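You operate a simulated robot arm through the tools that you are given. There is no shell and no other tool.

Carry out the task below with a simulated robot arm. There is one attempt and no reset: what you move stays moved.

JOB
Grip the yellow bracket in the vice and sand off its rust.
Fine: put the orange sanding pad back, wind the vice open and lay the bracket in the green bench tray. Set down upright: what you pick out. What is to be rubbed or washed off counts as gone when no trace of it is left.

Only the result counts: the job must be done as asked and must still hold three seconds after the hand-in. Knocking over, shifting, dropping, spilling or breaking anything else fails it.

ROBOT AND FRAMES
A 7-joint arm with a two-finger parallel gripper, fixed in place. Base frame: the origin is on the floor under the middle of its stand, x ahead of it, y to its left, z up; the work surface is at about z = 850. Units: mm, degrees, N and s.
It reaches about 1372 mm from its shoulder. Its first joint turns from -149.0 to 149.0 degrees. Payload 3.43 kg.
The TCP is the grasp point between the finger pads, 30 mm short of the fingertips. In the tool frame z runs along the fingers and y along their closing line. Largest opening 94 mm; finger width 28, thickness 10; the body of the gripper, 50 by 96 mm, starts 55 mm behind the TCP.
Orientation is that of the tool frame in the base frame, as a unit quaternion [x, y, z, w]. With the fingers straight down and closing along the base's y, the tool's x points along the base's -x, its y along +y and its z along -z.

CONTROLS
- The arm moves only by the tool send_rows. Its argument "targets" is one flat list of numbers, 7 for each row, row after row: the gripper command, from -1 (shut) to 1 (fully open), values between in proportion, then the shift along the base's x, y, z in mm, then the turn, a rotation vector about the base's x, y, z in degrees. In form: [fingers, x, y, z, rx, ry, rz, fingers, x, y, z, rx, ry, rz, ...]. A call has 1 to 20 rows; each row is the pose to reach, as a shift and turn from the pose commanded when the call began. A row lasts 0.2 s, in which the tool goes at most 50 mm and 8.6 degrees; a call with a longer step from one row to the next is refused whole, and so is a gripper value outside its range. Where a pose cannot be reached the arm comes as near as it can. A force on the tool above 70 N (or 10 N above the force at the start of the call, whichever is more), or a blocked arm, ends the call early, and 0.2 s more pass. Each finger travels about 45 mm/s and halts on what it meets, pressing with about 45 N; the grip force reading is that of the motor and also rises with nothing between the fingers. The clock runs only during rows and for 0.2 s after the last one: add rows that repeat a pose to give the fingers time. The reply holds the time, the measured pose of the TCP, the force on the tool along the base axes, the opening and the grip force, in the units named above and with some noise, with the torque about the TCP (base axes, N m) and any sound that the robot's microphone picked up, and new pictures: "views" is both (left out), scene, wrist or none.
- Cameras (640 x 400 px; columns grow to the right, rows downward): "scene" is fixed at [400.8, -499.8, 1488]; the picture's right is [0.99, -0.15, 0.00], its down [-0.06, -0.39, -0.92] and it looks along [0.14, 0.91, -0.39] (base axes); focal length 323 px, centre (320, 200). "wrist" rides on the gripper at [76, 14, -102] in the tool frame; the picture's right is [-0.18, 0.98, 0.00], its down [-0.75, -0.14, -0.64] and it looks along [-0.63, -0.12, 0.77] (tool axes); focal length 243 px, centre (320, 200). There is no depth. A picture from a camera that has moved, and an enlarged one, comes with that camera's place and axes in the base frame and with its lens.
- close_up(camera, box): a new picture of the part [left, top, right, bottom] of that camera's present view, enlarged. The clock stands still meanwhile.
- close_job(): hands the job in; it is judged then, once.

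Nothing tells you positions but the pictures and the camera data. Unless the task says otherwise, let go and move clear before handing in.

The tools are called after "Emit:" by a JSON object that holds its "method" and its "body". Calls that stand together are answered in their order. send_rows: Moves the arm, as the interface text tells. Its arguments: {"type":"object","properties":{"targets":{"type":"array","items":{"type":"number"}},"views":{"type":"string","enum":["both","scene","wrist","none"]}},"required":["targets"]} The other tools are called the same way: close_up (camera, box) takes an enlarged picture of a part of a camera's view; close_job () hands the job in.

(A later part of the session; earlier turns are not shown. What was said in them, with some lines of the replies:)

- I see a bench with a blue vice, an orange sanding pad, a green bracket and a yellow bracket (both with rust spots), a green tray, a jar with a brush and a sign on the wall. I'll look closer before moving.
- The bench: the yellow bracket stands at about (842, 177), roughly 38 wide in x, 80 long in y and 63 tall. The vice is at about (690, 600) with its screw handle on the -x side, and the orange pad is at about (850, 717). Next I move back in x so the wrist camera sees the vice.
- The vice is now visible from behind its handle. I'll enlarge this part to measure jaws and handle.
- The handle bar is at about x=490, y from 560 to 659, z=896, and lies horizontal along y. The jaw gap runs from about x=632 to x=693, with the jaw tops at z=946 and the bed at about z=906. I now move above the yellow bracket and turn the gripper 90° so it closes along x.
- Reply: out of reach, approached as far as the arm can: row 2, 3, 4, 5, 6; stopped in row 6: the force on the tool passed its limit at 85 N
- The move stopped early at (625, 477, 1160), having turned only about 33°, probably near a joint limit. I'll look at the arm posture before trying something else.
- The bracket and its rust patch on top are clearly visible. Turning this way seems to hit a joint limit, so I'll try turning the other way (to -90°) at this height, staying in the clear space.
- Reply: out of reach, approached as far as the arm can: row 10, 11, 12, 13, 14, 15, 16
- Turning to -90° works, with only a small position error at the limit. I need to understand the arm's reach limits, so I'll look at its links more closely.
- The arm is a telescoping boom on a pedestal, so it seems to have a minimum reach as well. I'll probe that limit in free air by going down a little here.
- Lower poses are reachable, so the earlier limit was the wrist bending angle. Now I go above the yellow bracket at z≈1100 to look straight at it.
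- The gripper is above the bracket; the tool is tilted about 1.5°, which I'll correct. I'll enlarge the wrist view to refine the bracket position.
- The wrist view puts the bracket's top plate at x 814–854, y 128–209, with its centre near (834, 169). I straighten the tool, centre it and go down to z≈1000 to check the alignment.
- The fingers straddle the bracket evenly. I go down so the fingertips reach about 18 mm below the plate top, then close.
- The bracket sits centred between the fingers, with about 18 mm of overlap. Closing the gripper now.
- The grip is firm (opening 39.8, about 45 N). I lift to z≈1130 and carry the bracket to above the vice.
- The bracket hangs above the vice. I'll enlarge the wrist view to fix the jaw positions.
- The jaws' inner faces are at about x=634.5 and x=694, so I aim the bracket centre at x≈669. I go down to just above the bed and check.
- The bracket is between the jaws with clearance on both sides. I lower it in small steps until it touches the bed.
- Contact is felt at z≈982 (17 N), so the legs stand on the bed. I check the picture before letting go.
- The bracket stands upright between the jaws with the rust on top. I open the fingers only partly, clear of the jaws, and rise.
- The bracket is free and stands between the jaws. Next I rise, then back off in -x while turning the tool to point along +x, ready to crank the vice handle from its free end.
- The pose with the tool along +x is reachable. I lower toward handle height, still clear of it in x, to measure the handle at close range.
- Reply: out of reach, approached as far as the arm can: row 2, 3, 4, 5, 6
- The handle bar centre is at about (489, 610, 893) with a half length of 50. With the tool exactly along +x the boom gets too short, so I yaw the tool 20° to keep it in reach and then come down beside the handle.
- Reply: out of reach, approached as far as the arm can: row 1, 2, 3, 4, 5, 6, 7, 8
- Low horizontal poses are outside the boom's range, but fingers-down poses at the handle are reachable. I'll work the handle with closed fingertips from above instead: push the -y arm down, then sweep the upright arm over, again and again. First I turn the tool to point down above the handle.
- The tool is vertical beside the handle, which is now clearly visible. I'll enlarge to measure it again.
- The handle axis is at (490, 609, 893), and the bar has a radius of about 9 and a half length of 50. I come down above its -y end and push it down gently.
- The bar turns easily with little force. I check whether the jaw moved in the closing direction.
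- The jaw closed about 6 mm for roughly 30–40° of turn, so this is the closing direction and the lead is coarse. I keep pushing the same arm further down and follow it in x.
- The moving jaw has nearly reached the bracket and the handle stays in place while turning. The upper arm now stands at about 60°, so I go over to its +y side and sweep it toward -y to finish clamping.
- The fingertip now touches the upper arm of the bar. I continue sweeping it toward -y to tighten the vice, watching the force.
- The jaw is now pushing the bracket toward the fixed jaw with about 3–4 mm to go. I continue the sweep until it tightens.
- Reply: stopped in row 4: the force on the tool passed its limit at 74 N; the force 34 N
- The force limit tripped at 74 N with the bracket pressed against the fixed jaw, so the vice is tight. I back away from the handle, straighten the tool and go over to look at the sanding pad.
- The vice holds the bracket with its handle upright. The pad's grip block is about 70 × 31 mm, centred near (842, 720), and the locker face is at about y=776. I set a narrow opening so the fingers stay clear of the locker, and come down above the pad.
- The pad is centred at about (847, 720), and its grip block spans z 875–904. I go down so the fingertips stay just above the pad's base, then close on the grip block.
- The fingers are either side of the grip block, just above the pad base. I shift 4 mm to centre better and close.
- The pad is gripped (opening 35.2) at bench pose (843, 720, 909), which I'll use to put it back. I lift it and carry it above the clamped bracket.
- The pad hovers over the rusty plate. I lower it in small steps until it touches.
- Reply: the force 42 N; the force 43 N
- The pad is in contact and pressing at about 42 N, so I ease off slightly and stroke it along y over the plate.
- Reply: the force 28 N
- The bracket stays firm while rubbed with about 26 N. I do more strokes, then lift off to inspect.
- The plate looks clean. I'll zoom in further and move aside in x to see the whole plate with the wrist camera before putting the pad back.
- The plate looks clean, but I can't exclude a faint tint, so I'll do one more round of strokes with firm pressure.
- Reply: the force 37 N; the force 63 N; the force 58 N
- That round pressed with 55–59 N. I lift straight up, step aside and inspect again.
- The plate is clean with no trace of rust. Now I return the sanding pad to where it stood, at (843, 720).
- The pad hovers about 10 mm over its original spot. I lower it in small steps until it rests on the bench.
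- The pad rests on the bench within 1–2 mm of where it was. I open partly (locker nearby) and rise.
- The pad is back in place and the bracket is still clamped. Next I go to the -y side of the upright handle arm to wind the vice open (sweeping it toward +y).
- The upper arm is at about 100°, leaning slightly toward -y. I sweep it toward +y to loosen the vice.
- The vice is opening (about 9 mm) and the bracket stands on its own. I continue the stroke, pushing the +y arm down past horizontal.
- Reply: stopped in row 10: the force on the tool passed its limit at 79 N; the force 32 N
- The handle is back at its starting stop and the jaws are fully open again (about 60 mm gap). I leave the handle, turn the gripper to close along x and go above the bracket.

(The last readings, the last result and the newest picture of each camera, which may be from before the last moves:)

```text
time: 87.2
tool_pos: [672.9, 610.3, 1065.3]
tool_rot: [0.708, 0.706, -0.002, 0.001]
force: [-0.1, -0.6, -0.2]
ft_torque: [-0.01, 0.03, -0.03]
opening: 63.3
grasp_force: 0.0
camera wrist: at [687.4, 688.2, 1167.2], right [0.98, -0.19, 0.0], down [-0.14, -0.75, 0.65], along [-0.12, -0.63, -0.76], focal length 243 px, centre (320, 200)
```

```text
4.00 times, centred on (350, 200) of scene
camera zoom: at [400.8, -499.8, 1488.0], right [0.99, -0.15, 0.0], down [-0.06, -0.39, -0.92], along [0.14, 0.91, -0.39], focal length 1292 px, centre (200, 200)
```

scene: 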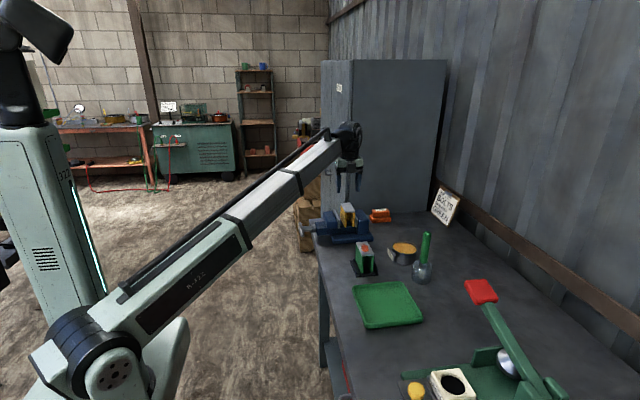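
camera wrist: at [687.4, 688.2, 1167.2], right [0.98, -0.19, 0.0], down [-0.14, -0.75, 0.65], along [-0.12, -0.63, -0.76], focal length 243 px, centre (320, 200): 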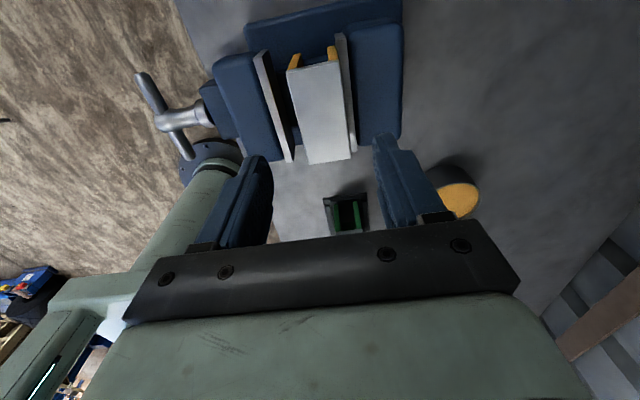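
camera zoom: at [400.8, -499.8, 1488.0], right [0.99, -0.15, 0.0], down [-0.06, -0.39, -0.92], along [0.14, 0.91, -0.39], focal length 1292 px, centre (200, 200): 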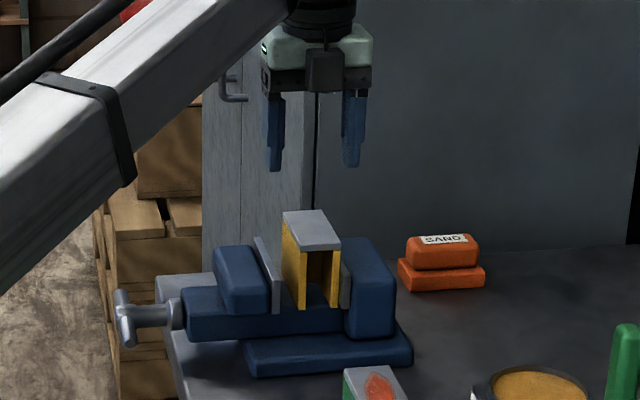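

The bracket, now clean, stands centred at (674, 611.5) against the fixed jaw. I go down with the fingertips staying above the jaw tops.

Emit:
{"method": "send_rows", "body": {"targets": [0.35, 1, 0.5, -30, 0, 0, 0, 0.35, 1, 0.5, -60, 0, 0, 0, 0.35, 1, 0.5, -76, 0, 0, 0, 0.35, 1, 0.5, -82, 0, 0, 0, 0.35, 1, 0.5, -82, 0, 0, 0]}}

Emit:
{"method": "close_up", "body": {"camera": "scene", "box": [320, 180, 380, 240]}}

Emit:
{"method": "close_up", "body": {"camera": "wrist", "box": [200, 40, 440, 240]}}

```text
time: 88.4
tool_pos: [675.1, 612.0, 982.7]
tool_rot: [0.708, 0.706, -0.002, 0.001]
force: [-0.1, -0.2, 0.3]
ft_torque: [0.02, 0.06, 0.01]
opening: 63.5
grasp_force: 0.1
camera wrist: at [688.9, 688.9, 1084.8], right [0.98, -0.18, 0.0], down [-0.14, -0.75, 0.65], along [-0.12, -0.63, -0.76], focal length 243 px, centre (320, 200)
```

scene: 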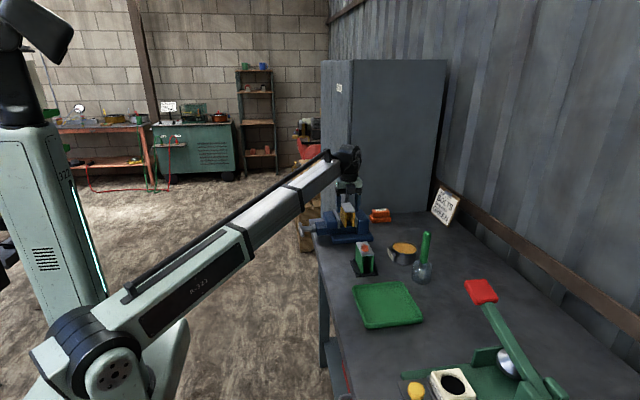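
wrist: 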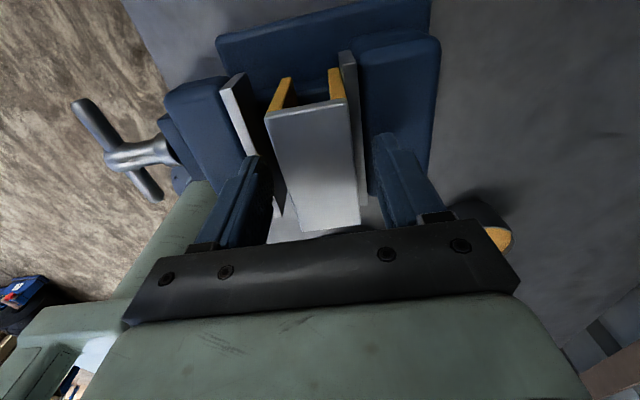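

```text
6.67 times, centred on (350, 210) of scene
camera zoom: at [400.8, -499.8, 1488.0], right [0.99, -0.15, 0.0], down [-0.06, -0.39, -0.92], along [0.14, 0.91, -0.39], focal length 2153 px, centre (120, 133)
```

zoom: 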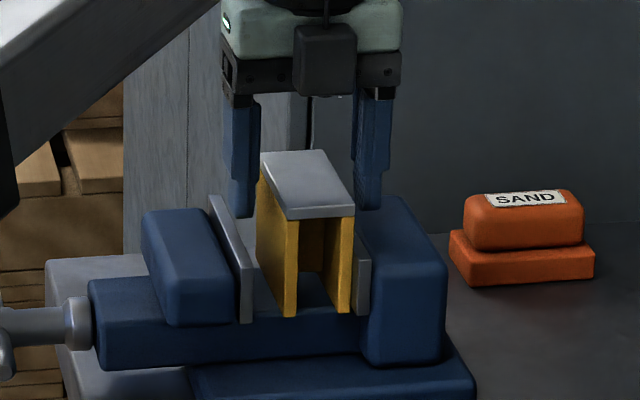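

```text
2.00 times, centred on (320, 140) of wrist
camera zoom: at [688.9, 688.9, 1084.8], right [0.98, -0.18, 0.0], down [-0.14, -0.75, 0.65], along [-0.12, -0.63, -0.76], focal length 485 px, centre (320, 320)
```

zoom: 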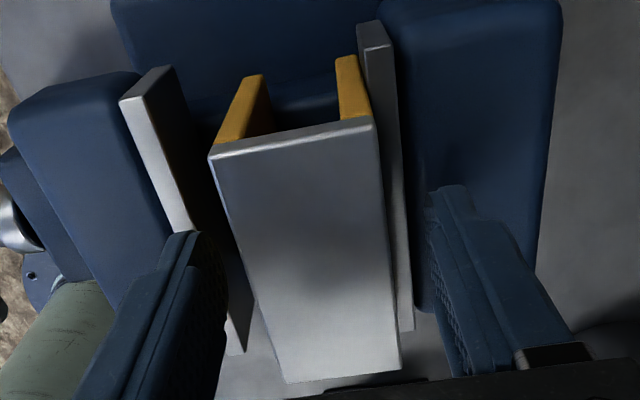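

The fingers straddle the bracket above the jaws. I close the gripper.

Emit:
{"method": "send_rows", "body": {"targets": [-1, 0, 0, 0, 0, 0, 0, -1, 0, 0, 0, 0, 0, 0, -1, 0, 0, 0, 0, 0, 0, -1, 0, 0, 0, 0, 0, 0], "views": "none"}}

```text
time: 89.4
tool_pos: [674.7, 612.5, 982.5]
tool_rot: [0.707, 0.707, -0.001, 0.0]
force: [0.0, -0.6, -0.2]
ft_torque: [0.1, -0.1, 0.01]
opening: 39.7
grasp_force: 45.8
```

Gripped. I lift it clear of the jaws and carry it to above the middle of the green tray, about (694, 190).

Emit:
{"method": "send_rows", "body": {"targets": [-1, -2, 0, 5, 0, 0, 0, -1, -3, 0, 25, 0, 0, 0, -1, -3, 0, 60, 0, 0, 0, -1, -3, 0, 95, 0, 0, 0, -1, 0, -40, 95, 0, 0, 0, -1, 2, -82, 95, 0, 0, 0, -1, 4, -124, 95, 0, 0, 0, -1, 6, -166, 95, 0, 0, 0, -1, 9, -208, 95, 0, 0, 0, -1, 11, -250, 95, 0, 0, 0, -1, 13, -292, 95, 0, 0, 0, -1, 15, -334, 95, 0, 0, 0, -1, 17, -376, 95, 0, 0, 0, -1, 19, -410, 95, 0, 0, 0, -1, 19, -422, 95, 0, 0, 0, -1, 19, -422, 95, 0, 0, 0]}}

Emit:
{"method": "close_up", "body": {"camera": "scene", "box": [300, 170, 460, 340]}}

Emit:
{"method": "close_up", "body": {"camera": "wrist", "box": [160, 0, 480, 240]}}

```text
time: 92.8
tool_pos: [694.1, 190.3, 1077.9]
tool_rot: [0.707, 0.707, -0.002, 0.001]
force: [0.2, -0.3, -5.5]
ft_torque: [0.02, 0.0, 0.0]
opening: 39.9
grasp_force: 45.1
camera wrist: at [709.1, 266.6, 1180.1], right [0.98, -0.18, 0.0], down [-0.14, -0.75, 0.65], along [-0.12, -0.63, -0.76], focal length 243 px, centre (320, 200)
```

scene: 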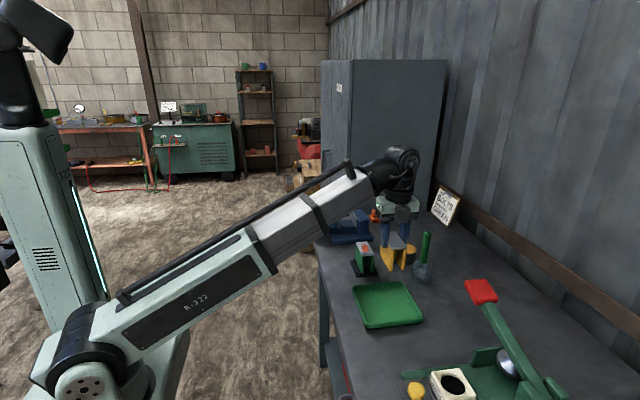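
wrist: 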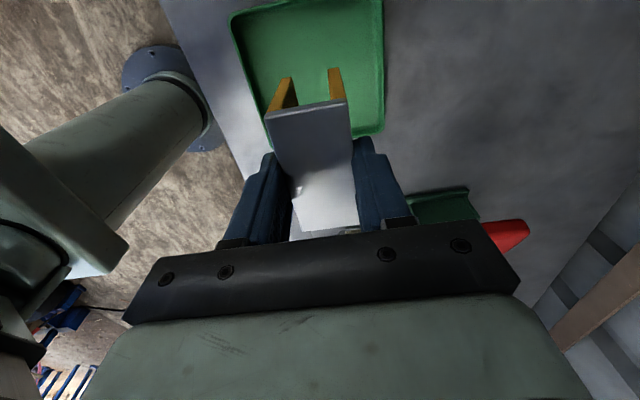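

```text
2.35 times, centred on (380, 255) of scene
camera zoom: at [400.8, -499.8, 1488.0], right [0.99, -0.15, 0.0], down [-0.06, -0.39, -0.92], along [0.14, 0.91, -0.39], focal length 760 px, centre (179, 71)
```

zoom: 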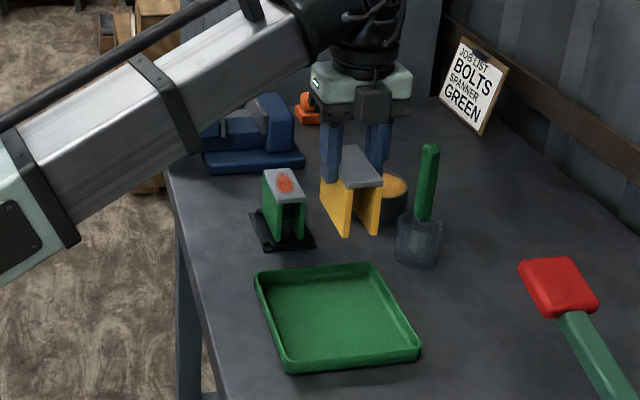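

```text
1.67 times, centred on (320, 120) of wrist
camera zoom: at [709.1, 266.6, 1180.1], right [0.98, -0.18, 0.0], down [-0.14, -0.75, 0.65], along [-0.12, -0.63, -0.76], focal length 404 px, centre (320, 333)
```

zoom: 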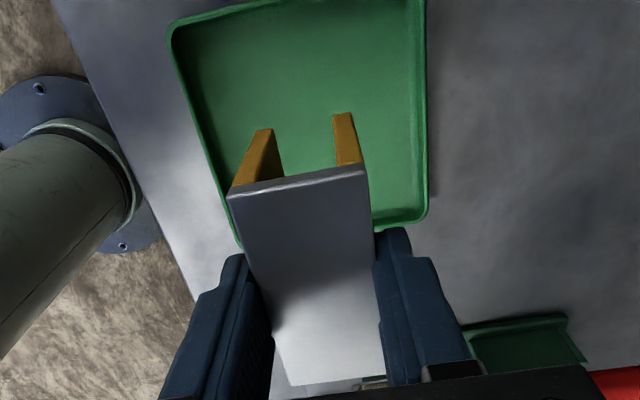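

The bracket hangs over the tray centre. I lower it to just above the tray floor and check.

Emit:
{"method": "send_rows", "body": {"targets": [-1, -1, 0, -40, 0, 0, 0, -1, -2, 0, -80, 0, 0, 0, -1, -2, 0, -115, 0, 0, 0, -1, -2, 0, -130, 0, 0, 0, -1, -2, 0, -130, 0, 0, 0]}}

Emit:
{"method": "close_up", "body": {"camera": "scene", "box": [330, 210, 450, 340]}}

Emit:
{"method": "close_up", "body": {"camera": "wrist", "box": [160, 0, 480, 240]}}

```text
time: 94.0
tool_pos: [691.6, 190.1, 947.9]
tool_rot: [0.707, 0.707, -0.001, 0.0]
force: [0.1, -0.2, -5.1]
ft_torque: [0.01, 0.01, -0.01]
opening: 39.7
grasp_force: 44.7
camera wrist: at [705.5, 267.4, 1050.2], right [0.98, -0.18, 0.0], down [-0.14, -0.75, 0.65], along [-0.12, -0.63, -0.76], focal length 243 px, centre (320, 200)
```

scene: 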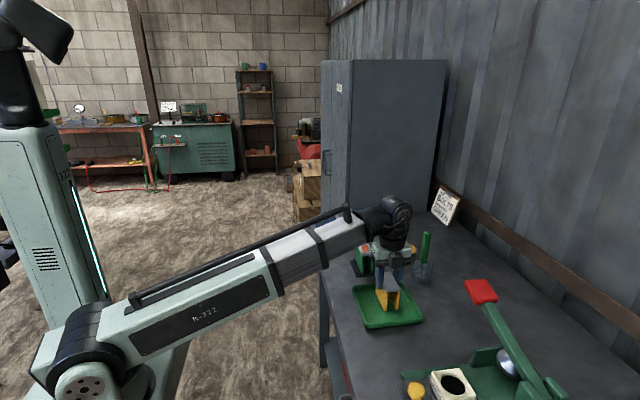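
wrist: 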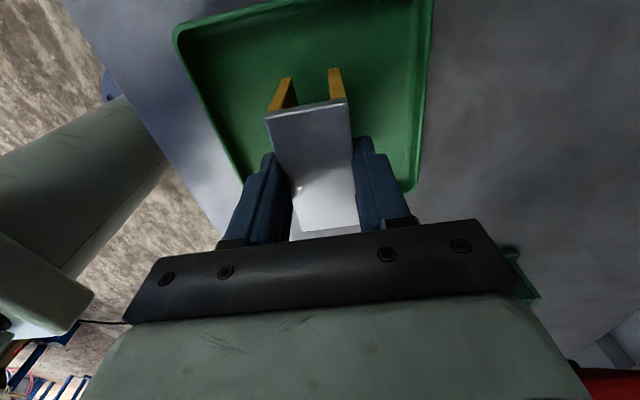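

```text
3.08 times, centred on (390, 275) of scene
camera zoom: at [400.8, -499.8, 1488.0], right [0.99, -0.15, 0.0], down [-0.06, -0.39, -0.92], along [0.14, 0.91, -0.39], focal length 994 px, centre (105, -31)
```

zoom: 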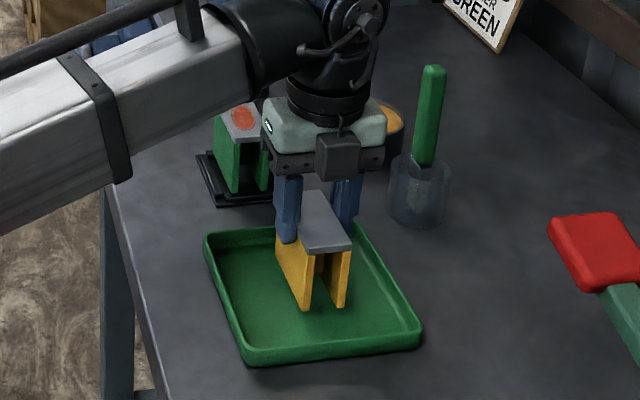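

```text
1.67 times, centred on (320, 120) of wrist
camera zoom: at [705.5, 267.4, 1050.2], right [0.98, -0.18, 0.0], down [-0.14, -0.75, 0.65], along [-0.12, -0.63, -0.76], focal length 404 px, centre (320, 333)
```

zoom: 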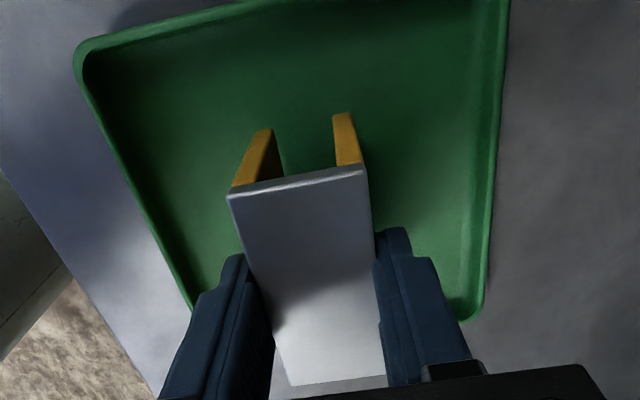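

Centred over the tray. I lower step by step to contact.

Emit:
{"method": "send_rows", "body": {"targets": [-1, 0, 0, -5, 0, 0, 0, -1, 0, 0, -9, 0, 0, 0, -1, 0, 0, -11, 0, 0, 0], "views": "none"}}

Emit:
{"method": "send_rows", "body": {"targets": [-1, 0, 0, -1, 0, 0, 0, -1, 0, 0, -2, 0, 0, 0], "views": "none"}}

Emit:
{"method": "send_rows", "body": {"targets": [-1, 0, 0, -1, 0, 0, 0, -1, 0, 0, -2, 0, 0, 0], "views": "none"}}

```text
time: 94.8
tool_pos: [692.4, 190.4, 936.7]
tool_rot: [0.708, 0.706, -0.002, 0.001]
force: [-0.2, 0.3, -6.3]
ft_torque: [0.0, 0.01, 0.0]
opening: 39.6
grasp_force: 44.2
```

```text
time: 95.4
tool_pos: [692.1, 190.3, 934.4]
tool_rot: [0.708, 0.707, -0.002, 0.0]
force: [1.1, -0.1, -6.1]
ft_torque: [0.01, -0.01, -0.03]
opening: 40.0
grasp_force: 44.6
```

```text
time: 96.0
tool_pos: [692.0, 189.4, 934.8]
tool_rot: [0.708, 0.707, -0.001, 0.002]
force: [-1.9, -1.8, 16.7]
ft_torque: [-0.1, 0.23, 0.07]
opening: 39.7
grasp_force: 44.6
```

The bracket stands on the tray floor (contact 17 N). I open the fingers and rise.

Emit:
{"method": "send_rows", "body": {"targets": [-0.1, 0, 0, 1, 0, 0, 0, 0.3, 0, 0, 1, 0, 0, 0, 0.5, 0, 0, 1, 0, 0, 0, 0.5, 0, 0, 1, 0, 0, 0, 0.5, 0, 0, 30, 0, 0, 0, 0.5, 0, 0, 75, 0, 0, 0, 0.5, 0, 0, 120, 0, 0, 0, 0.5, 0, 0, 140, 0, 0, 0]}}

Emit:
{"method": "close_up", "body": {"camera": "scene", "box": [330, 190, 490, 340]}}

Emit:
{"method": "close_up", "body": {"camera": "wrist", "box": [160, 0, 480, 240]}}

```text
time: 97.8
tool_pos: [690.7, 187.6, 1074.1]
tool_rot: [0.707, 0.707, -0.002, 0.001]
force: [-0.4, -0.3, 0.1]
ft_torque: [0.0, 0.03, -0.02]
opening: 70.5
grasp_force: 0.1
camera wrist: at [705.6, 265.3, 1176.0], right [0.98, -0.18, 0.0], down [-0.14, -0.75, 0.65], along [-0.12, -0.63, -0.76], focal length 243 px, centre (320, 200)
```

scene: 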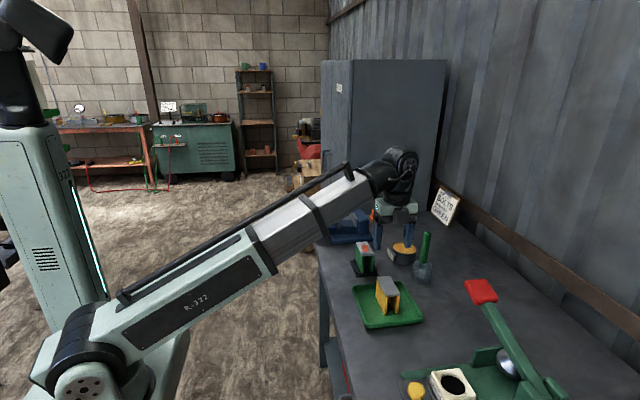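
wrist: 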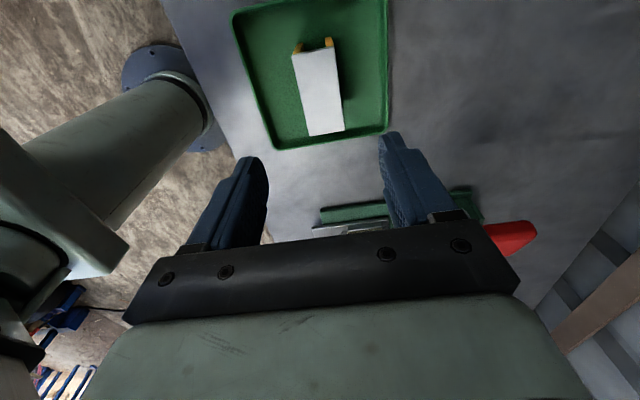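

```text
2.67 times, centred on (410, 265) of scene
camera zoom: at [400.8, -499.8, 1488.0], right [0.99, -0.15, 0.0], down [-0.06, -0.39, -0.92], along [0.14, 0.91, -0.39], focal length 861 px, centre (80, 27)
```

zoom: 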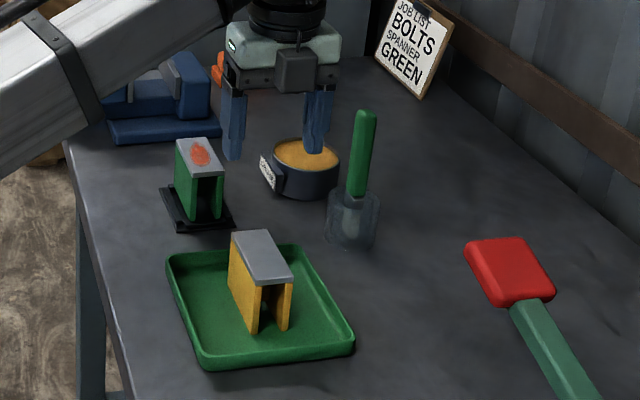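

```text
1.67 times, centred on (320, 120) of wrist
camera zoom: at [705.6, 265.3, 1176.0], right [0.98, -0.18, 0.0], down [-0.14, -0.75, 0.65], along [-0.12, -0.63, -0.76], focal length 404 px, centre (320, 333)
```

zoom: 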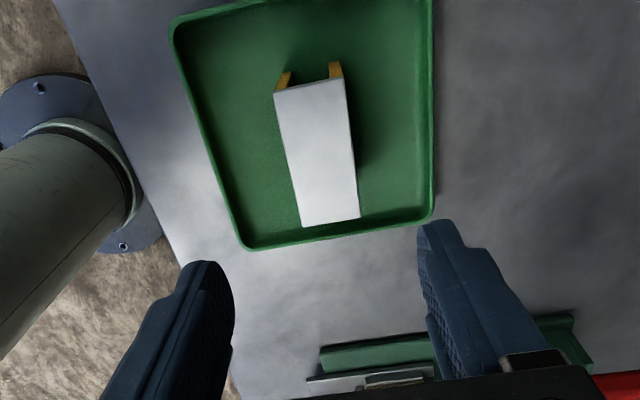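

The clean bracket stands upright in the tray. I move the arm clear, back to roughly its starting place, for a final check of vice, pad and surroundings.

Emit:
{"method": "send_rows", "body": {"targets": [0.5, 0, 0, 15, 0, 0, 0, 0.5, 5, 42, 20, 0, 0, 0, 0.5, 10, 84, 20, 0, 0, 0, 0.5, 15, 126, 25, 0, 0, 0, 0.5, 20, 168, 30, 0, 0, 0, 0.5, 25, 210, 40, 0, 0, 0, 0.5, 30, 252, 50, 0, 0, 0, 0.5, 35, 294, 60, 0, 0, 0, 0.5, 40, 336, 70, 0, 0, 0, 0.5, 45, 378, 80, 0, 0, 0, 0.5, 50, 420, 85, 0, 0, 0, 0.5, 55, 440, 90, 0, 0, 0, 0.5, 55, 440, 90, 0, 0, 0]}}

Emit:
{"method": "close_up", "body": {"camera": "scene", "box": [370, 270, 420, 330]}}

Emit:
{"method": "close_up", "body": {"camera": "scene", "box": [295, 180, 405, 250]}}

Emit:
{"method": "close_up", "body": {"camera": "scene", "box": [340, 180, 540, 400]}}

```text
time: 100.6
tool_pos: [747.8, 629.6, 1163.4]
tool_rot: [0.708, 0.707, -0.001, 0.001]
force: [-0.4, 0.0, -0.6]
ft_torque: [0.01, 0.01, 0.02]
opening: 70.6
grasp_force: 0.1
camera wrist: at [761.4, 704.8, 1265.7], right [0.98, -0.18, 0.0], down [-0.14, -0.75, 0.65], along [-0.12, -0.63, -0.76], focal length 243 px, centre (320, 200)
```

scene: 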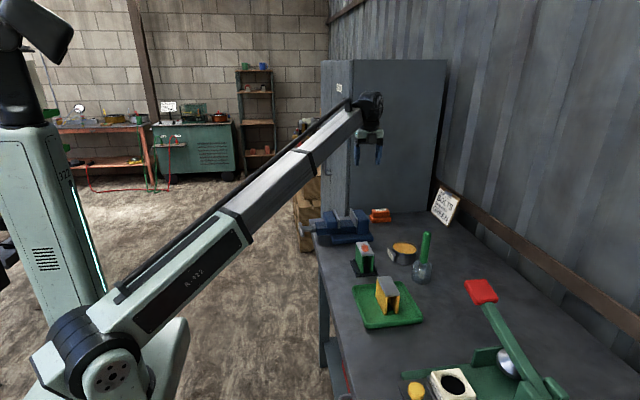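
wrist: 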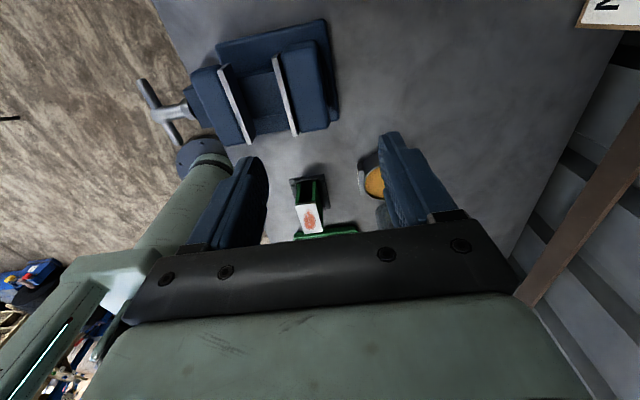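

```text
6.67 times, centred on (395, 300) of scene
camera zoom: at [400.8, -499.8, 1488.0], right [0.99, -0.15, 0.0], down [-0.06, -0.39, -0.92], along [0.14, 0.91, -0.39], focal length 2153 px, centre (-180, -467)
```

zoom: 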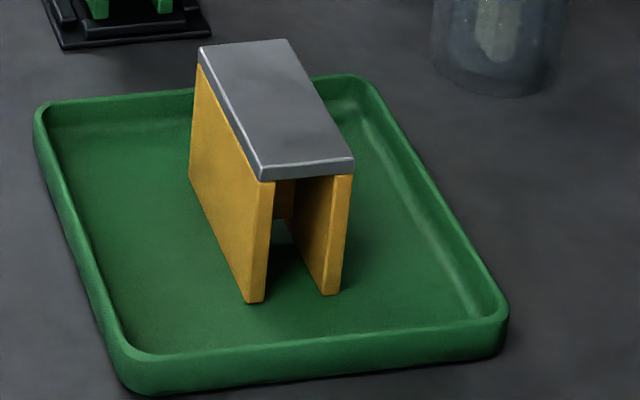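

```text
5.71 times, centred on (350, 215) of scene
camera zoom: at [400.8, -499.8, 1488.0], right [0.99, -0.15, 0.0], down [-0.06, -0.39, -0.92], along [0.14, 0.91, -0.39], focal length 1845 px, centre (149, 114)
```

zoom: 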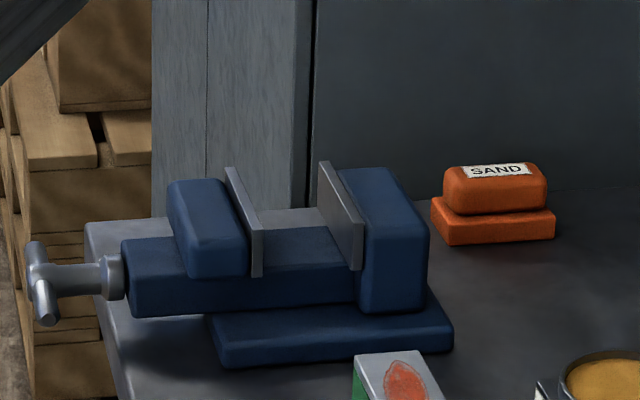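

```text
1.82 times, centred on (440, 290) of scene
camera zoom: at [400.8, -499.8, 1488.0], right [0.99, -0.15, 0.0], down [-0.06, -0.39, -0.92], along [0.14, 0.91, -0.39], focal length 587 px, centre (102, 36)
```

zoom: 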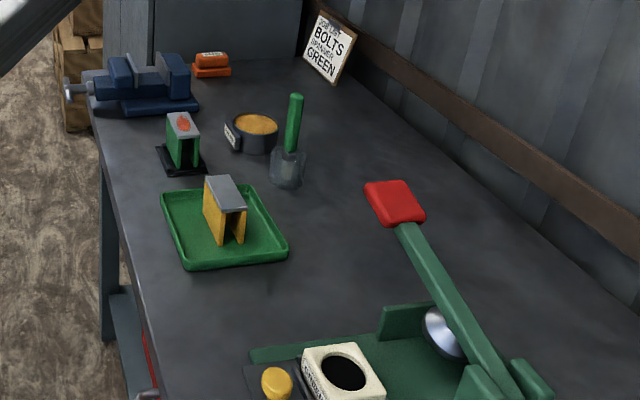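

Final check: the bracket stands upright in the green tray with a clean plate, the sanding pad is within about 1 mm of its original place, and the vice is fully open. Nothing else has moved and the arm is clear, so I hand in the job.

Emit:
{"method": "close_job", "body": {}}

```text
The job is handed in.
```

The yellow bracket is sanded clean and standing upright in the middle of the green bench tray. I handed the job in, but no verdict came back.

- **Rust:** I clamped the bracket in the vice and rubbed the top plate over two rounds. Close-up views from both cameras afterwards showed no trace left.
- **Sanding pad:** it is back on the bench within about 1–2 mm of where it started.
- **Vice:** I wound the handle back until it stopped, so the jaws are as wide open as at the start, about 60 mm.
- **Everything else:** nothing else appears to have moved, and the arm is clear of the bench.
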